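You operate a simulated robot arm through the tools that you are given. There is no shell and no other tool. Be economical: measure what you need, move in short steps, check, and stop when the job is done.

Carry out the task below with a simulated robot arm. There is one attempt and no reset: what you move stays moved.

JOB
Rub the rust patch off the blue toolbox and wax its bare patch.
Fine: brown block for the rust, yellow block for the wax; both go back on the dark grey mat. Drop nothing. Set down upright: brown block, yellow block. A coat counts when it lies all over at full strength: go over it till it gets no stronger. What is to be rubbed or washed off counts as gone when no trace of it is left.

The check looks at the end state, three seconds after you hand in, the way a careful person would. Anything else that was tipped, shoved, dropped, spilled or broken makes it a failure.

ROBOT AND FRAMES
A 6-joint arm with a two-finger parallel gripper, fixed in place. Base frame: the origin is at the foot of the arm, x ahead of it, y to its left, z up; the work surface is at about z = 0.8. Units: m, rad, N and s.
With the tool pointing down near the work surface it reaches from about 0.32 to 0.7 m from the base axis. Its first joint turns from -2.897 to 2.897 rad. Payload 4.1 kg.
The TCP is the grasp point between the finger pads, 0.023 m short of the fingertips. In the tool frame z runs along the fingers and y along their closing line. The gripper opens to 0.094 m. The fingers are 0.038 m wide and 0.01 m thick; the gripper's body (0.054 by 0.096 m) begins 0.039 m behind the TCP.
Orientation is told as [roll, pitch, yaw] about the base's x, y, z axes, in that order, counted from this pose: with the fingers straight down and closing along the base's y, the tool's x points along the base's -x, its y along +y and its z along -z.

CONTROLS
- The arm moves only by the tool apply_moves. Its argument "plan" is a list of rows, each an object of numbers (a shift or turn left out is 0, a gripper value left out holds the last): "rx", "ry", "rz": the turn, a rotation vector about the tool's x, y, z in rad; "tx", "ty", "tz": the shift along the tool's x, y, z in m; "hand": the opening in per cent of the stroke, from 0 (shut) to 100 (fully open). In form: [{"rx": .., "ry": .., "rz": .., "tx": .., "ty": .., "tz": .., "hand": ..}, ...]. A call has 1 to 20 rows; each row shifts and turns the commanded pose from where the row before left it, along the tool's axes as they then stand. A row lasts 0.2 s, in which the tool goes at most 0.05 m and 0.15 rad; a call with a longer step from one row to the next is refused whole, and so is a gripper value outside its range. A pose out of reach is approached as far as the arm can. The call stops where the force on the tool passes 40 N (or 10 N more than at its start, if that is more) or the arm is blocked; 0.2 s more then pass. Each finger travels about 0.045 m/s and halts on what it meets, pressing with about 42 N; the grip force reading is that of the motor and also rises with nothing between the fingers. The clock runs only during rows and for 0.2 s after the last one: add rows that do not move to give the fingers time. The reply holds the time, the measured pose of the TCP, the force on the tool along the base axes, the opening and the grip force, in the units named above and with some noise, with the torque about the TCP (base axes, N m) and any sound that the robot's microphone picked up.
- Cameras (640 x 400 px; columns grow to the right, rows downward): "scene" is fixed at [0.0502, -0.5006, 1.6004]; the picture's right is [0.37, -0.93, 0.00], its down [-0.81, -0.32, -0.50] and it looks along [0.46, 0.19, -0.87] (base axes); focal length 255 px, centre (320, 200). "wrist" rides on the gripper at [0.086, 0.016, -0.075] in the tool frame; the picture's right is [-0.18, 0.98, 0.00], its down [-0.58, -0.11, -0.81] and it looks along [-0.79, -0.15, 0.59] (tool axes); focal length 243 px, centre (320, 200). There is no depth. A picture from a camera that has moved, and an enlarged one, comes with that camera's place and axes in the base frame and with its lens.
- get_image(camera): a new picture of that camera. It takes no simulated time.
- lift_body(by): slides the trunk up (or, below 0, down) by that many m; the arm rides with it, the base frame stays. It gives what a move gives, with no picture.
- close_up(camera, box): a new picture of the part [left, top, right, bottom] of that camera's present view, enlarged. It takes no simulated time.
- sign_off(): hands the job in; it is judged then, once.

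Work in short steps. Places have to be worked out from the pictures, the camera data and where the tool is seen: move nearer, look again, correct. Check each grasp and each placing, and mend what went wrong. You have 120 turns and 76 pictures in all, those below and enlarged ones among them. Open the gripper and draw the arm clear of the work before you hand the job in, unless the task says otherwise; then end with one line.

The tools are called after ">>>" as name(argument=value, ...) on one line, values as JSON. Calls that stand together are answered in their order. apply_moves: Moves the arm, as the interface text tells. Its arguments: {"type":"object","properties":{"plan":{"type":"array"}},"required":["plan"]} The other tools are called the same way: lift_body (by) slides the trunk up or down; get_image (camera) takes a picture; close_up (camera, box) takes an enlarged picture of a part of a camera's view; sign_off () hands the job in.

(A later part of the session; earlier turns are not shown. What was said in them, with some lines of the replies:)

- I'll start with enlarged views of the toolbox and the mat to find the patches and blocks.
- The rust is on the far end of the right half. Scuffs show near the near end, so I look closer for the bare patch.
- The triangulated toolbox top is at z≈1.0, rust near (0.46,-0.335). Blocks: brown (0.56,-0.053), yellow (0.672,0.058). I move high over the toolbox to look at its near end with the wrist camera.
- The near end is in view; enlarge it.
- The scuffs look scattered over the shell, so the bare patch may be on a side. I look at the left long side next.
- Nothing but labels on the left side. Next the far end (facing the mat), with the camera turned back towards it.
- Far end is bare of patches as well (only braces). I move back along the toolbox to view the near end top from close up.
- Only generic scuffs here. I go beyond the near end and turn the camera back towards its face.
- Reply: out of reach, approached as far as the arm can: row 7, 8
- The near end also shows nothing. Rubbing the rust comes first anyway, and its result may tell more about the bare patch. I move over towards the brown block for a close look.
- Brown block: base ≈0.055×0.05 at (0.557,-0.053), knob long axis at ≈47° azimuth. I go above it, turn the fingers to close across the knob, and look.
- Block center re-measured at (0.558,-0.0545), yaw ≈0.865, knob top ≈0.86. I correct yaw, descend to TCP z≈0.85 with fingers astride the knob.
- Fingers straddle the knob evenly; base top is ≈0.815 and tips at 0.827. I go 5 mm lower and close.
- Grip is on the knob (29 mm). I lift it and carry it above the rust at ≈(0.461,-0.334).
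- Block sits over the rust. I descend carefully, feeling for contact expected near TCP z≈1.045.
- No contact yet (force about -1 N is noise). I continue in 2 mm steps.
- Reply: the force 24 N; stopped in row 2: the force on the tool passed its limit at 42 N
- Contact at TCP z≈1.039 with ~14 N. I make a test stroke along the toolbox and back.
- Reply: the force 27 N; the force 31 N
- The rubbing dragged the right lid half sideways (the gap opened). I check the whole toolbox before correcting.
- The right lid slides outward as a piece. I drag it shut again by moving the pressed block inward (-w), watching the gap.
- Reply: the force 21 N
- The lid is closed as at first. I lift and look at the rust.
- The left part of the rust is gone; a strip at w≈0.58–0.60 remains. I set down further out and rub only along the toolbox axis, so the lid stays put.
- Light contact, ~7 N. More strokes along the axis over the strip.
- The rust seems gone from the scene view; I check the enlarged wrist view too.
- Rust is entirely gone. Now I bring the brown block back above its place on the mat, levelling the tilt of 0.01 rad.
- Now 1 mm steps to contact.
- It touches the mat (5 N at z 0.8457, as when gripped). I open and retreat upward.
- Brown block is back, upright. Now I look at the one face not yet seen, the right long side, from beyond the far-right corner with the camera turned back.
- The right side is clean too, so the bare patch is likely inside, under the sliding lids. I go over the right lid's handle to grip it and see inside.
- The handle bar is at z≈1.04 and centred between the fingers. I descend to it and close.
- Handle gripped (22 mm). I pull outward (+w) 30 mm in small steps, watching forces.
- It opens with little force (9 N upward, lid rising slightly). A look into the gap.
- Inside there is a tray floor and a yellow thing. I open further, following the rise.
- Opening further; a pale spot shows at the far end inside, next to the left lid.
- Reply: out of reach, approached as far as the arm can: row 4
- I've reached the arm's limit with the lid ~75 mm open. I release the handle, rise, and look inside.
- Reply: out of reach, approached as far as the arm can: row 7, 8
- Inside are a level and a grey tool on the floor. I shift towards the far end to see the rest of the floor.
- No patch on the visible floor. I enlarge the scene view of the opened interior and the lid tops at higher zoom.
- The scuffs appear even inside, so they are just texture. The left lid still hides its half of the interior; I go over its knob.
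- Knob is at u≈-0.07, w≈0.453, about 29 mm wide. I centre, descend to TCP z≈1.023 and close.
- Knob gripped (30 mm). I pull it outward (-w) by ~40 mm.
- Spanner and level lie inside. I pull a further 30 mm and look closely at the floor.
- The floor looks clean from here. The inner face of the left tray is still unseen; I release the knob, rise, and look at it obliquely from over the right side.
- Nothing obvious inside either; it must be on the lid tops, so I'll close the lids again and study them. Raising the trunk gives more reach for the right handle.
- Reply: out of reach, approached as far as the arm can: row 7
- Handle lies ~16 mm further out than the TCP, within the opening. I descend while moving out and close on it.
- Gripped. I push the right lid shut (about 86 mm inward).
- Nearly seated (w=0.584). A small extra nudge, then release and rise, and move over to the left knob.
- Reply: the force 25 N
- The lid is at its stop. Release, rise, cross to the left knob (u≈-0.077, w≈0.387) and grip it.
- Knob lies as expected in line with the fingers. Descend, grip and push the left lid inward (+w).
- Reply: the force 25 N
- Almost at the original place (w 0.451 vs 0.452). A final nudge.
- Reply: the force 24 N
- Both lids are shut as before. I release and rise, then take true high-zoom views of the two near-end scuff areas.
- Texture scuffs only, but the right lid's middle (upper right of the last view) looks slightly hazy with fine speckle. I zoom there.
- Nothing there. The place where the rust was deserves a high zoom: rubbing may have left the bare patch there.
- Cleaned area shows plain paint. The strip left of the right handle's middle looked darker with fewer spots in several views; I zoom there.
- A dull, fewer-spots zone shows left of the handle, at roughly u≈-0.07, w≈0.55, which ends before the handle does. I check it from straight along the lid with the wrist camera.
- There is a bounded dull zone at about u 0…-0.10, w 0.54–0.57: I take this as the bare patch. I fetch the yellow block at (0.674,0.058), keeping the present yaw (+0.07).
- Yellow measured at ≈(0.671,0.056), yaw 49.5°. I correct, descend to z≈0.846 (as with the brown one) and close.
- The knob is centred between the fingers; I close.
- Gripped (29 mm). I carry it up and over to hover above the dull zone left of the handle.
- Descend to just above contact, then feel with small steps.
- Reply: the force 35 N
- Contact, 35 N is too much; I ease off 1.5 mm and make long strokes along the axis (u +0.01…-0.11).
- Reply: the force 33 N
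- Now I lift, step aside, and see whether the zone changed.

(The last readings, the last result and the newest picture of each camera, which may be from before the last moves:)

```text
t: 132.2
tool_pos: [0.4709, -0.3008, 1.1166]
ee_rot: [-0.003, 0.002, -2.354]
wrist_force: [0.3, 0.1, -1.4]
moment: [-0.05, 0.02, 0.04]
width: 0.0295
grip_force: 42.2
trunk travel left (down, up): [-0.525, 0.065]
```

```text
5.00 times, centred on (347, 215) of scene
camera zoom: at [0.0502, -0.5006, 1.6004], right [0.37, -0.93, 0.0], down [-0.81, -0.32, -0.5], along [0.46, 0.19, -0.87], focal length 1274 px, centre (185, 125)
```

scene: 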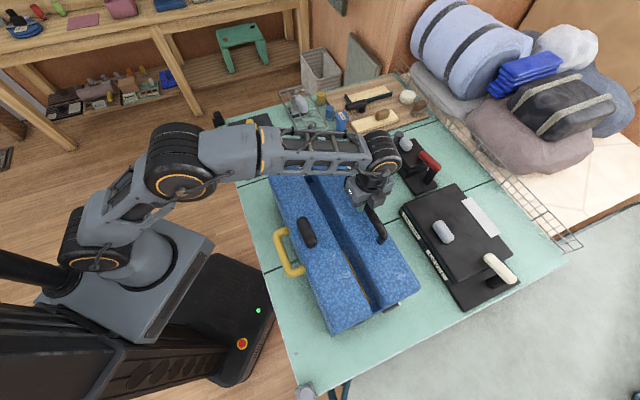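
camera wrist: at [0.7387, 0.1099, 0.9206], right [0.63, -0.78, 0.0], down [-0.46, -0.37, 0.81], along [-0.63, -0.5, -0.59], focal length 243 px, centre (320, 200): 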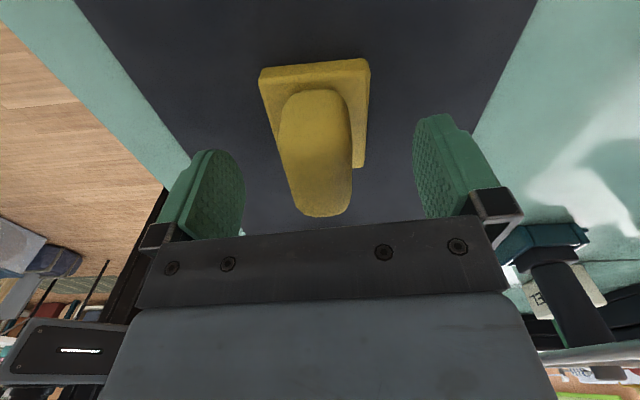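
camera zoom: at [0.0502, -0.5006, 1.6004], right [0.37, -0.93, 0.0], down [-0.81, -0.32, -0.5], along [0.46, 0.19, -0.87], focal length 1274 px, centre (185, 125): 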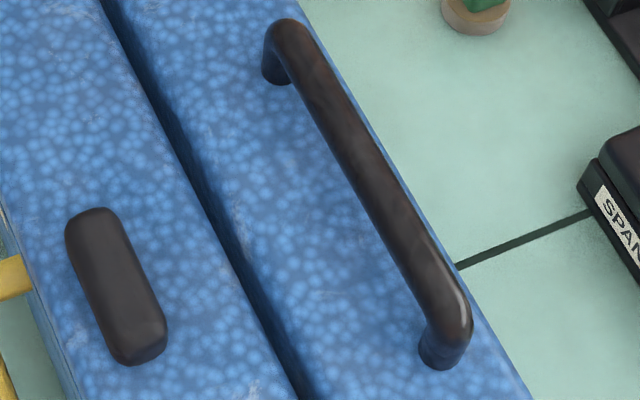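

No change there, so that was only the handle's shading. Next I wax the spot where the rust came off — the most natural "bare patch" left by the rubbing — and then the other candidate areas.

>>> apply_moves(plan=[{"tx": -0.02, "ty": 0.006}, {"tz": 0.03}, {"tz": 0.03}, {"tz": 0.012}, {"tz": 0.004}, {"tz": 0.0015}, {}])

```text
t: 133.8
tool_pos: [0.4631, -0.321, 1.0391]
ee_rot: [-0.004, 0.002, -2.356]
wrist_force: [-0.5, -0.1, -1.4]
moment: [0.02, -0.03, 0.0]
width: 0.0294
grip_force: 42.0
trunk travel left (down, up): [-0.525, 0.065]
```

>>> apply_moves(plan=[{"tz": 0.001}, {"tz": 0.001}, {}])

```text
t: 134.7
tool_pos: [0.4615, -0.3209, 1.0364]
ee_rot: [-0.001, 0.004, -2.356]
wrist_force: [0.5, -1.7, 5.7]
moment: [-0.22, -0.1, -0.03]
width: 0.0296
grip_force: 41.6
trunk travel left (down, up): [-0.525, 0.065]
```

Light contact. Strokes along the axis here.

>>> apply_moves(plan=[{"tz": 0.0006}, {"tx": -0.015}, {"tx": -0.015}, {"tx": -0.015}, {"tx": 0.015}, {"tx": 0.015}, {"tx": 0.015}, {"tx": 0.012}, {"tx": -0.015}, {"tx": -0.015}, {"tx": -0.015}, {"tx": -0.012}, {"tx": 0.015}, {"tx": 0.015}, {"tx": 0.015}, {"tx": 0.012}, {}])

```text
t: 138.2
tool_pos: [0.4697, -0.3135, 1.0366]
ee_rot: [0.0, 0.004, -2.354]
wrist_force: [-3.7, -5.3, 23.8]
moment: [-0.28, 0.37, 0.0]
width: 0.0291
grip_force: 41.8
trunk travel left (down, up): [-0.525, 0.065]
```

Second lane further out (lifting between lanes so the lid isn't dragged).

>>> apply_moves(plan=[{"tz": -0.006}, {"ty": 0.03}, {"tz": 0.0055}, {"tz": 0.0005}, {"tx": -0.015}, {"tx": -0.015}, {"tx": -0.015}, {"tx": -0.01}, {"tx": 0.015}, {"tx": 0.015}, {"tx": 0.015}, {"tx": 0.01}, {"tx": -0.015}, {"tx": -0.015}, {"tx": -0.015}, {"tx": -0.01}, {}])

```text
t: 141.8
tool_pos: [0.4539, -0.3699, 1.0372]
ee_rot: [0.0, 0.001, -2.355]
wrist_force: [6.6, 5.4, 24.2]
moment: [0.27, -0.25, 0.03]
width: 0.0295
grip_force: 42.3
trunk travel left (down, up): [-0.525, 0.065]
```

Now the left lid. Lift over, and feel for contact on the inner lane (w≈0.497).

>>> apply_moves(plan=[{"tz": -0.03}, {"ty": -0.04, "tx": 0.02}, {"ty": -0.0455, "tx": 0.02}, {"tz": 0.02}, {"tz": 0.006}, {"tz": 0.002}, {}])

>>> apply_moves(plan=[{"tz": 0.001}, {"tz": 0.001}, {}])

```text
t: 143.4
tool_pos: [0.4213, -0.2812, 1.0383]
ee_rot: [-0.004, 0.003, -2.357]
wrist_force: [0.7, 0.2, -0.8]
moment: [0.02, -0.01, -0.01]
width: 0.0296
grip_force: 41.5
trunk travel left (down, up): [-0.525, 0.065]
```

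```text
t: 144.2
tool_pos: [0.4211, -0.282, 1.0359]
ee_rot: [-0.002, 0.004, -2.356]
wrist_force: [3.4, 0.7, 10.2]
moment: [-0.1, -0.16, 0.08]
width: 0.0295
grip_force: 41.7
trunk travel left (down, up): [-0.525, 0.065]
```

Contact (10 N) on the left lid. Sweep the full inner lane toward the near end.

>>> apply_moves(plan=[{"tx": -0.019}, {"tx": -0.019}, {"tx": -0.019}, {"tx": -0.019}, {"tx": -0.019}, {"tx": -0.019}, {"tx": -0.019}, {"tx": -0.019}, {"tx": -0.019}, {"tx": -0.019}, {"tx": -0.019}, {"tx": -0.019}, {"tx": -0.019}, {"tx": -0.019}, {"tx": -0.019}, {"tx": -0.019}, {"tx": -0.019}, {"tx": -0.019}, {}])

```text
t: 148.2
tool_pos: [0.1782, -0.5256, 1.0371]
ee_rot: [-0.004, 0.002, -2.357]
wrist_force: [3.4, 2.8, 16.9]
moment: [-0.14, -0.19, 0.04]
width: 0.0292
grip_force: 41.9
trunk travel left (down, up): [-0.525, 0.065]
```

Smooth. Rub the near-end part back and forth, then the outer lane of the near end.

>>> apply_moves(plan=[{"tx": 0.02}, {"tx": 0.02}, {"tx": 0.02}, {"tx": 0.02}, {"tx": -0.02}, {"tx": -0.02}, {"tx": -0.02}, {"tx": -0.02}, {"tz": -0.006}, {"ty": -0.04}, {"tz": 0.006}, {"tx": 0.02}, {"tx": 0.02}, {"tx": 0.02}, {"tx": 0.02}, {"tx": -0.02}, {"tx": -0.02}, {"tx": -0.02}, {"tx": -0.02}, {}])

```text
t: 152.4
tool_pos: [0.1516, -0.496, 1.0367]
ee_rot: [-0.001, 0.0, -2.357]
wrist_force: [3.5, 2.2, 21.0]
moment: [0.0, -0.38, -0.01]
width: 0.0294
grip_force: 41.9
trunk travel left (down, up): [-0.525, 0.065]
```

Now the near end of the right lid (beyond the handle post).

>>> apply_moves(plan=[{"tz": -0.03}, {"tx": -0.006, "ty": 0.0475}, {"tx": -0.004, "ty": 0.0475}, {"tz": 0.02}, {"tz": 0.007}, {"tz": 0.002}, {"tz": 0.001}, {}])

```text
t: 154.2
tool_pos: [0.2107, -0.57, 1.0364]
ee_rot: [-0.001, 0.0, -2.357]
wrist_force: [1.1, -3.3, 16.1]
moment: [-0.05, -0.08, 0.03]
width: 0.0295
grip_force: 41.8
trunk travel left (down, up): [-0.525, 0.065]
```

>>> apply_moves(plan=[{"tx": 0.015}, {"tx": -0.012}, {"tx": -0.015}, {"tx": 0.015}, {"tx": 0.012}, {"tx": -0.015}, {"tz": -0.006}, {"ty": 0.03}, {"tz": 0.006}, {"tx": 0.015}, {"tx": -0.012}, {"tx": -0.015}, {"tx": 0.015}, {"tx": 0.012}, {"tx": -0.015}, {}])

```text
t: 157.7
tool_pos: [0.2344, -0.5899, 1.0373]
ee_rot: [0.001, 0.002, -2.355]
wrist_force: [8.5, 3.4, 27.6]
moment: [0.11, -0.3, -0.01]
width: 0.0295
grip_force: 41.7
trunk travel left (down, up): [-0.525, 0.065]
```

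Now lift over to the far, outer lane of the left lid (w≈0.457, u 0…0.11).

>>> apply_moves(plan=[{"tz": -0.02}, {"ty": -0.04}, {"ty": -0.043}, {"ty": -0.043, "tz": -0.02}, {"tz": -0.04}, {"tx": 0.044}, {"tx": 0.044}, {"tx": 0.044}, {"tx": 0.044}, {"tx": 0.044}, {"tx": 0.044}, {"tx": 0.044}, {"tx": 0.042}, {"tz": 0.04}, {"tz": 0.03}, {"tz": 0.006}, {"tz": 0.002}, {}])

```text
t: 161.4
tool_pos: [0.3897, -0.2554, 1.0383]
ee_rot: [-0.005, 0.002, -2.358]
wrist_force: [0.0, 0.6, -0.4]
moment: [0.03, -0.01, -0.04]
width: 0.0296
grip_force: 41.6
trunk travel left (down, up): [-0.525, 0.065]
```

>>> apply_moves(plan=[{"tz": 0.001}, {"tz": 0.001}, {"tz": 0.0005}, {"tx": -0.02}, {"tx": -0.02}, {"tx": -0.02}, {"tx": -0.02}, {"tx": 0.02}, {"tx": 0.02}, {"tx": 0.02}, {"tx": 0.02}, {}])

```text
t: 164.1
tool_pos: [0.3886, -0.256, 1.0368]
ee_rot: [-0.002, 0.005, -2.357]
wrist_force: [-1.4, -1.2, 11.3]
moment: [-0.42, 0.06, -0.07]
width: 0.0294
grip_force: 42.0
trunk travel left (down, up): [-0.525, 0.065]
```

I lift, withdraw towards the mat, and look at the whole toolbox top for any coat.

>>> apply_moves(plan=[{"tz": -0.02}, {"tz": -0.04}, {"tz": -0.03}, {"tx": 0.045}, {"tx": 0.045}, {"tx": 0.045}, {"tx": 0.045}])

>>> close_up(camera="scene", box=[260, 150, 420, 340])

```text
t: 165.7
tool_pos: [0.5147, -0.1272, 1.1235]
ee_rot: [-0.003, 0.003, -2.356]
wrist_force: [-0.4, 0.0, -2.0]
moment: [-0.01, 0.05, 0.04]
width: 0.0294
grip_force: 42.0
trunk travel left (down, up): [-0.525, 0.065]
```

```text
2.11 times, centred on (340, 245) of scene
camera zoom: at [0.0502, -0.5006, 1.6004], right [0.37, -0.93, 0.0], down [-0.81, -0.32, -0.5], along [0.46, 0.19, -0.87], focal length 536 px, centre (278, 105)
```

zoom: 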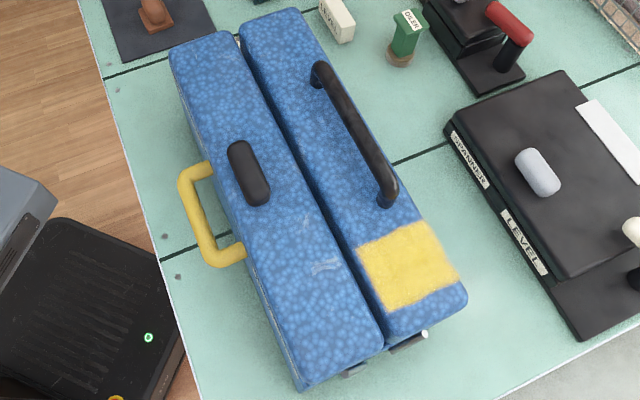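

Found it: a yellow coat now shows on the near end of the right lid, w≈0.53–0.618, u≈-0.28…-0.20. I return there to cover it fully and strengthen the coat.

>>> apply_moves(plan=[{"tx": -0.0437, "ty": 0.00733}, {"tx": -0.0437, "ty": 0.00733}, {"tx": -0.0437, "ty": 0.00733}, {"tx": -0.0437, "ty": 0.00733}, {"tx": -0.0437, "ty": 0.00733}, {"tx": -0.0437, "ty": 0.00733}, {"tx": -0.0437, "ty": 0.00733}, {"tx": -0.0437, "ty": 0.00733}, {"tx": -0.0437, "ty": 0.00733}, {"tx": -0.0437, "ty": 0.00733}, {"tx": -0.0437, "ty": 0.00733}, {"tx": -0.0437, "ty": 0.00733}, {"tz": 0.03}, {"tz": 0.03}, {"tz": 0.018}, {"tz": 0.005}, {}])

```text
t: 169.2
tool_pos: [0.207, -0.5608, 1.044]
ee_rot: [-0.003, 0.002, -2.356]
wrist_force: [0.2, -0.6, -1.5]
moment: [-0.01, 0.01, 0.0]
width: 0.0294
grip_force: 42.2
trunk travel left (down, up): [-0.525, 0.065]
```

>>> apply_moves(plan=[{"tz": 0.002}, {"tz": 0.002}, {"tz": 0.001}, {}])

```text
t: 170.2
tool_pos: [0.2078, -0.5597, 1.0383]
ee_rot: [-0.004, 0.001, -2.356]
wrist_force: [-1.1, 1.3, 1.6]
moment: [-0.09, 0.02, -0.02]
width: 0.0297
grip_force: 41.9
trunk travel left (down, up): [-0.525, 0.065]
```

Contact begins; press ~1.3 mm more and stroke this inner lane from u -0.275 to -0.175 twice.

>>> apply_moves(plan=[{"tz": 0.0013}, {"tx": -0.013}, {"tx": -0.013}, {"tx": 0.016}, {"tx": 0.016}, {"tx": 0.017}, {"tx": 0.017}, {"tx": 0.017}, {"tx": 0.017}, {"tx": -0.017}, {"tx": -0.017}, {"tx": -0.017}, {"tx": -0.017}, {"tx": -0.017}, {"tx": -0.015}, {"tx": 0.016}, {"tx": 0.016}, {"tx": 0.017}, {"tx": 0.017}, {}])

```text
t: 174.4
tool_pos: [0.2361, -0.5308, 1.0373]
ee_rot: [-0.005, 0.003, -2.356]
wrist_force: [-1.8, -0.5, 7.9]
moment: [-0.35, 0.1, -0.1]
width: 0.0298
grip_force: 42.6
trunk travel left (down, up): [-0.525, 0.065]
```

Middle and outer lanes now, keeping clear of the handle post.

>>> apply_moves(plan=[{"tx": -0.021}, {"tx": -0.021}, {"tz": -0.006}, {"ty": 0.023}, {"tz": 0.0065}, {"tx": -0.011}, {"tx": -0.011}, {"tx": 0.017}, {"tx": 0.017}, {"tx": -0.017}, {"tx": -0.017}, {"tx": 0.017}, {"tx": 0.017}, {"tz": -0.006}, {"ty": 0.022}, {"tz": 0.006}, {"tx": -0.017}, {"tx": -0.017}, {"tx": 0.017}, {"tx": 0.017}])

>>> apply_moves(plan=[{"tx": -0.017}, {"tx": -0.017}, {"tx": 0.017}, {"tx": 0.017}, {"tx": -0.017}, {"tx": -0.017}, {"tx": 0.017}, {"tx": 0.017}, {"tx": -0.017}, {}])

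```text
t: 178.7
tool_pos: [0.2477, -0.586, 1.0362]
ee_rot: [0.0, 0.001, -2.357]
wrist_force: [-3.1, -3.0, 18.3]
moment: [-0.36, -0.26, -0.12]
width: 0.0295
grip_force: 42.2
trunk travel left (down, up): [-0.525, 0.065]
```

```text
t: 180.8
tool_pos: [0.236, -0.5958, 1.036]
ee_rot: [0.0, 0.002, -2.356]
wrist_force: [9.4, 1.9, 25.2]
moment: [-0.1, -0.58, 0.09]
width: 0.0295
grip_force: 41.9
trunk travel left (down, up): [-0.525, 0.065]
```

Withdraw and inspect the coat at high zoom.

>>> apply_moves(plan=[{"tz": -0.02}, {"ty": -0.04}, {"ty": -0.043}, {"ty": -0.043, "tz": -0.02}, {"tz": -0.045}, {"tx": 0.044}, {"tx": 0.044}, {"tx": 0.044}, {"tx": 0.044}, {"tx": 0.044}, {"tx": 0.044}, {"tx": 0.044}, {"tx": 0.044}, {"tx": 0.044}])

>>> close_up(camera="scene", box=[340, 230, 412, 300])

```text
t: 183.8
tool_pos: [0.4276, -0.2278, 1.1191]
ee_rot: [-0.003, 0.001, -2.356]
wrist_force: [-0.2, -0.4, -0.3]
moment: [0.0, 0.02, 0.0]
width: 0.0292
grip_force: 41.4
trunk travel left (down, up): [-0.525, 0.065]
```

```text
5.71 times, centred on (376, 265) of scene
camera zoom: at [0.0502, -0.5006, 1.6004], right [0.37, -0.93, 0.0], down [-0.81, -0.32, -0.5], along [0.46, 0.19, -0.87], focal length 1456 px, centre (0, -171)
```

zoom: 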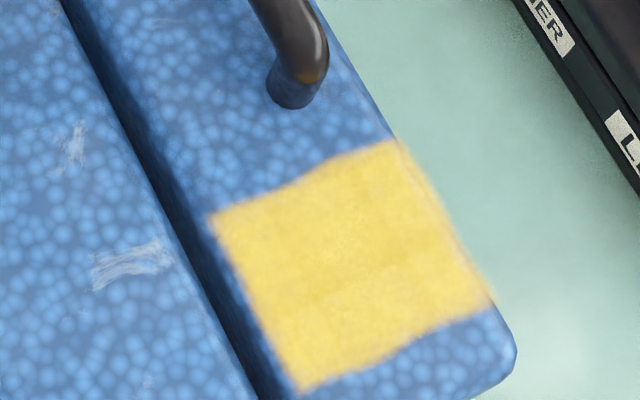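

The coat fills a clean rectangle, with slightly paler bands at the far half and the outer edge. I go over all lanes again until evenly strong, reaching nearer to the post (which is at u≈-0.176).

>>> apply_moves(plan=[{"tx": -0.0434, "ty": 0.01}, {"tx": -0.0434, "ty": 0.01}, {"tx": -0.0434, "ty": 0.01}, {"tx": -0.0434, "ty": 0.01}, {"tx": -0.0434, "ty": 0.01}, {"tx": -0.0434, "ty": 0.01}, {"tx": -0.0434, "ty": 0.01}, {"tx": -0.0434, "ty": 0.01}, {"tx": -0.0434, "ty": 0.01}, {"tz": 0.03}, {"tz": 0.03}, {"tz": 0.016}, {"tz": 0.003}, {"tz": 0.001}, {}])

>>> apply_moves(plan=[{"tz": 0.001}, {"tz": 0.001}, {}])

```text
t: 187.1
tool_pos: [0.2133, -0.5689, 1.0404]
ee_rot: [-0.004, 0.0, -2.357]
wrist_force: [0.3, 0.3, -0.3]
moment: [0.02, 0.0, 0.01]
width: 0.0295
grip_force: 42.1
trunk travel left (down, up): [-0.525, 0.065]
```

```text
t: 187.8
tool_pos: [0.2153, -0.5689, 1.0388]
ee_rot: [-0.003, 0.0, -2.356]
wrist_force: [-1.0, -0.1, -1.8]
moment: [0.0, 0.01, -0.02]
width: 0.0295
grip_force: 41.6
trunk travel left (down, up): [-0.525, 0.065]
```

>>> apply_moves(plan=[{"tz": 0.0015}, {"tz": 0.001}, {"tx": 0.014}, {"tx": 0.014}, {"tx": -0.017}, {"tx": -0.017}, {"tx": -0.018}, {"tx": 0.017}, {"tx": 0.017}, {"tx": 0.018}, {"tx": -0.017}, {"tx": -0.017}, {"tx": -0.018}, {"tx": 0.017}, {"tx": 0.017}, {"tx": 0.018}, {}])

```text
t: 191.4
tool_pos: [0.2317, -0.5476, 1.0359]
ee_rot: [0.001, 0.0, -2.355]
wrist_force: [-2.8, -5.3, 31.4]
moment: [-0.17, -0.19, 0.08]
width: 0.0293
grip_force: 41.7
trunk travel left (down, up): [-0.525, 0.065]
```

Next lanes w≈0.573 and 0.592.

>>> apply_moves(plan=[{"tz": -0.006}, {"ty": 0.022}, {"tz": 0.0055}, {"tx": -0.017}, {"tx": -0.017}, {"tx": -0.018}, {"tx": 0.017}, {"tx": 0.017}, {"tx": 0.017}, {"tx": -0.017}, {"tx": -0.017}, {"tx": -0.017}, {"tx": 0.017}, {"tx": 0.017}, {"tx": 0.017}, {}])

>>> apply_moves(plan=[{"tz": -0.006}, {"ty": 0.018}, {"tz": 0.0065}, {"tx": -0.017}, {"tx": -0.017}, {"tx": -0.017}, {"tx": 0.017}, {"tx": 0.017}, {"tx": 0.017}, {"tx": -0.017}, {"tx": -0.017}, {"tx": -0.017}, {"tx": 0.017}, {"tx": 0.017}, {"tx": 0.017}, {"tx": -0.017}, {"tx": -0.017}, {}])

```text
t: 194.8
tool_pos: [0.2465, -0.5632, 1.0365]
ee_rot: [-0.003, 0.003, -2.357]
wrist_force: [-0.6, -1.0, 11.1]
moment: [-0.32, -0.06, -0.07]
width: 0.0293
grip_force: 41.7
trunk travel left (down, up): [-0.525, 0.065]
```

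```text
t: 198.7
tool_pos: [0.2384, -0.6003, 1.0379]
ee_rot: [-0.004, 0.001, -2.356]
wrist_force: [2.8, 1.8, 15.1]
moment: [-0.27, -0.36, 0.03]
width: 0.0296
grip_force: 42.6
trunk travel left (down, up): [-0.525, 0.065]
```

And the inner lane (w≈0.541) once more, then withdraw.

>>> apply_moves(plan=[{"tz": -0.008}, {"ty": -0.03}, {"ty": -0.022}, {"tz": 0.0085}, {"tx": -0.017}, {"tx": 0.017}, {"tx": 0.017}, {"tx": 0.017}, {"tx": -0.017}, {"tx": -0.017}, {"tx": -0.017}, {"tx": 0.017}, {"tx": 0.017}, {"tx": 0.017}, {"tx": -0.017}, {"tx": -0.017}, {}])

>>> apply_moves(plan=[{"tz": -0.02}, {"ty": -0.04}, {"ty": -0.04, "tz": -0.02}, {"tz": -0.045}, {"tx": 0.044}, {"tx": 0.044}, {"tx": 0.044}, {"tx": 0.044}, {"tx": 0.044}, {"tx": 0.044}, {"tx": 0.044}, {"tx": 0.044}, {"tx": 0.044}])

>>> close_up(camera="scene", box=[290, 175, 414, 300])

```text
t: 202.2
tool_pos: [0.2004, -0.5626, 1.0371]
ee_rot: [-0.004, 0.002, -2.356]
wrist_force: [2.4, 3.1, 16.6]
moment: [-0.27, -0.34, 0.01]
width: 0.0295
grip_force: 42.2
trunk travel left (down, up): [-0.525, 0.065]
```

```text
t: 205.1
tool_pos: [0.424, -0.229, 1.1214]
ee_rot: [-0.004, 0.001, -2.356]
wrist_force: [-0.7, 0.9, -1.0]
moment: [-0.02, -0.03, 0.0]
width: 0.0292
grip_force: 41.7
trunk travel left (down, up): [-0.525, 0.065]
```

```text
3.20 times, centred on (352, 238) of scene
camera zoom: at [0.0502, -0.5006, 1.6004], right [0.37, -0.93, 0.0], down [-0.81, -0.32, -0.5], along [0.46, 0.19, -0.87], focal length 815 px, centre (218, 80)
```

zoom: 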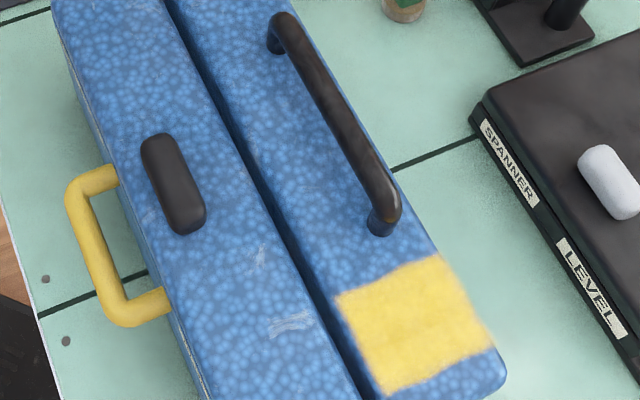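

Coat is uniform and unchanged by the last pass. Now I carry the yellow block back to its place on the mat.

>>> apply_moves(plan=[{"tx": 0.0417, "ty": -0.003}, {"tx": 0.0417, "ty": -0.003}, {"tx": 0.0417, "ty": -0.003}, {"tx": 0.0417, "ty": -0.003, "tz": 0.022}, {"tx": 0.0417, "ty": -0.003, "tz": 0.022}, {"tx": 0.0417, "ty": -0.003, "tz": 0.022}, {"tx": 0.0417, "ty": -0.003, "tz": 0.022}, {"tx": 0.0417, "ty": -0.003, "tz": 0.022}, {"tx": 0.0417, "ty": -0.003, "tz": 0.022}, {"rz": -0.078}, {"tz": 0.04}, {"tz": 0.04}, {"tz": 0.02}, {}])

```text
t: 208.1
tool_pos: [0.6743, 0.0583, 0.8899]
ee_rot: [-0.003, 0.003, -2.276]
wrist_force: [0.3, -0.9, -1.3]
moment: [0.02, -0.02, 0.0]
width: 0.0295
grip_force: 42.3
trunk travel left (down, up): [-0.525, 0.065]
```

>>> apply_moves(plan=[{"tx": -0.005, "ty": -0.001}, {"tz": 0.02}, {"tz": 0.015}, {"tz": 0.005}, {"tz": 0.0015}, {"tz": 0.0015}, {}])

```text
t: 209.7
tool_pos: [0.6668, 0.0545, 0.8476]
ee_rot: [-0.004, 0.001, -2.277]
wrist_force: [0.2, 0.4, -0.8]
moment: [0.0, 0.0, -0.02]
width: 0.0297
grip_force: 42.6
trunk travel left (down, up): [-0.525, 0.065]
```

>>> apply_moves(plan=[{"tz": 0.001}, {"tz": 0.001}, {}])

```text
t: 210.4
tool_pos: [0.6674, 0.0551, 0.8469]
ee_rot: [-0.004, 0.003, -2.277]
wrist_force: [0.0, 0.1, -0.1]
moment: [0.01, -0.01, 0.03]
width: 0.0296
grip_force: 42.0
trunk travel left (down, up): [-0.525, 0.065]
```

>>> apply_moves(plan=[{"tz": 0.0007}, {"tz": 0.0005}, {}])

```text
t: 211.2
tool_pos: [0.6669, 0.0546, 0.8454]
ee_rot: [-0.002, 0.002, -2.277]
wrist_force: [-0.5, -1.1, -1.6]
moment: [0.03, -0.03, 0.02]
width: 0.0295
grip_force: 41.9
trunk travel left (down, up): [-0.525, 0.065]
```

>>> apply_moves(plan=[{"tz": 0.0007}, {"tz": 0.0007}, {}])

```text
t: 212.1
tool_pos: [0.6673, 0.0545, 0.8454]
ee_rot: [-0.001, 0.003, -2.277]
wrist_force: [-1.0, 1.3, 5.4]
moment: [-0.13, 0.0, -0.02]
width: 0.0294
grip_force: 41.5
trunk travel left (down, up): [-0.525, 0.065]
```

The block touches the mat (5 N). Release, rise straight up, and draw the arm back clear.

>>> apply_moves(plan=[{"hand": 100}, {"hand": 100}, {"hand": 100}, {"hand": 100}, {"hand": 100}, {"hand": 100}, {"tz": -0.01}, {"tz": -0.03}, {"tz": -0.04}, {"tz": -0.04}, {"tx": -0.02, "ty": -0.03, "tz": -0.03}, {"tx": -0.02, "ty": -0.03, "tz": -0.03}, {"tx": -0.02, "ty": -0.03, "tz": -0.03}, {"tx": -0.02, "ty": -0.04, "tz": -0.02}, {"tx": -0.02, "ty": -0.04, "tz": -0.02}, {"tx": -0.02, "ty": -0.04, "tz": -0.02}, {}])

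>>> get_image(camera="scene")

```text
t: 215.7
tool_pos: [0.4267, 0.1009, 1.1118]
ee_rot: [-0.003, 0.003, -2.279]
wrist_force: [-0.9, -0.3, 0.2]
moment: [0.0, -0.03, 0.01]
width: 0.0937
grip_force: 0.0
trunk travel left (down, up): [-0.525, 0.065]
```

```text
0 pictures are left
```

scene: 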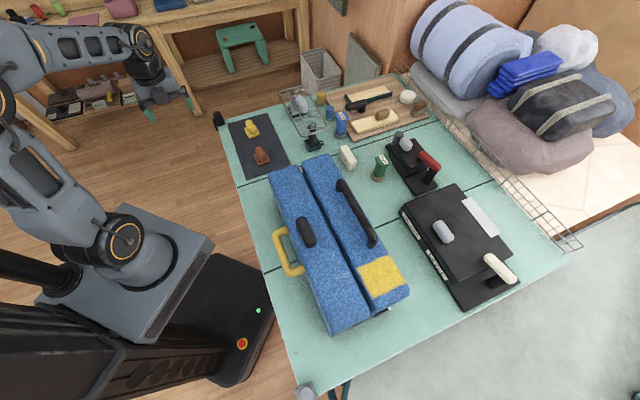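

Both blocks stand on the mat, the lids are shut, the rust is gone, the wax patch is covered and the arm is clear. I hand in.

>>> sign_off()

```text
The job is handed in.
```

The rust is off the blue toolbox and its bare patch, at the near end of the right lid, has a full, even coat of wax. The brown and yellow blocks are back upright on the dark grey mat. I slid both toolbox lids open while looking for the patch and pushed them shut again. While testing I also passed the wax block over other parts of the lid tops, and it left no visible mark there.
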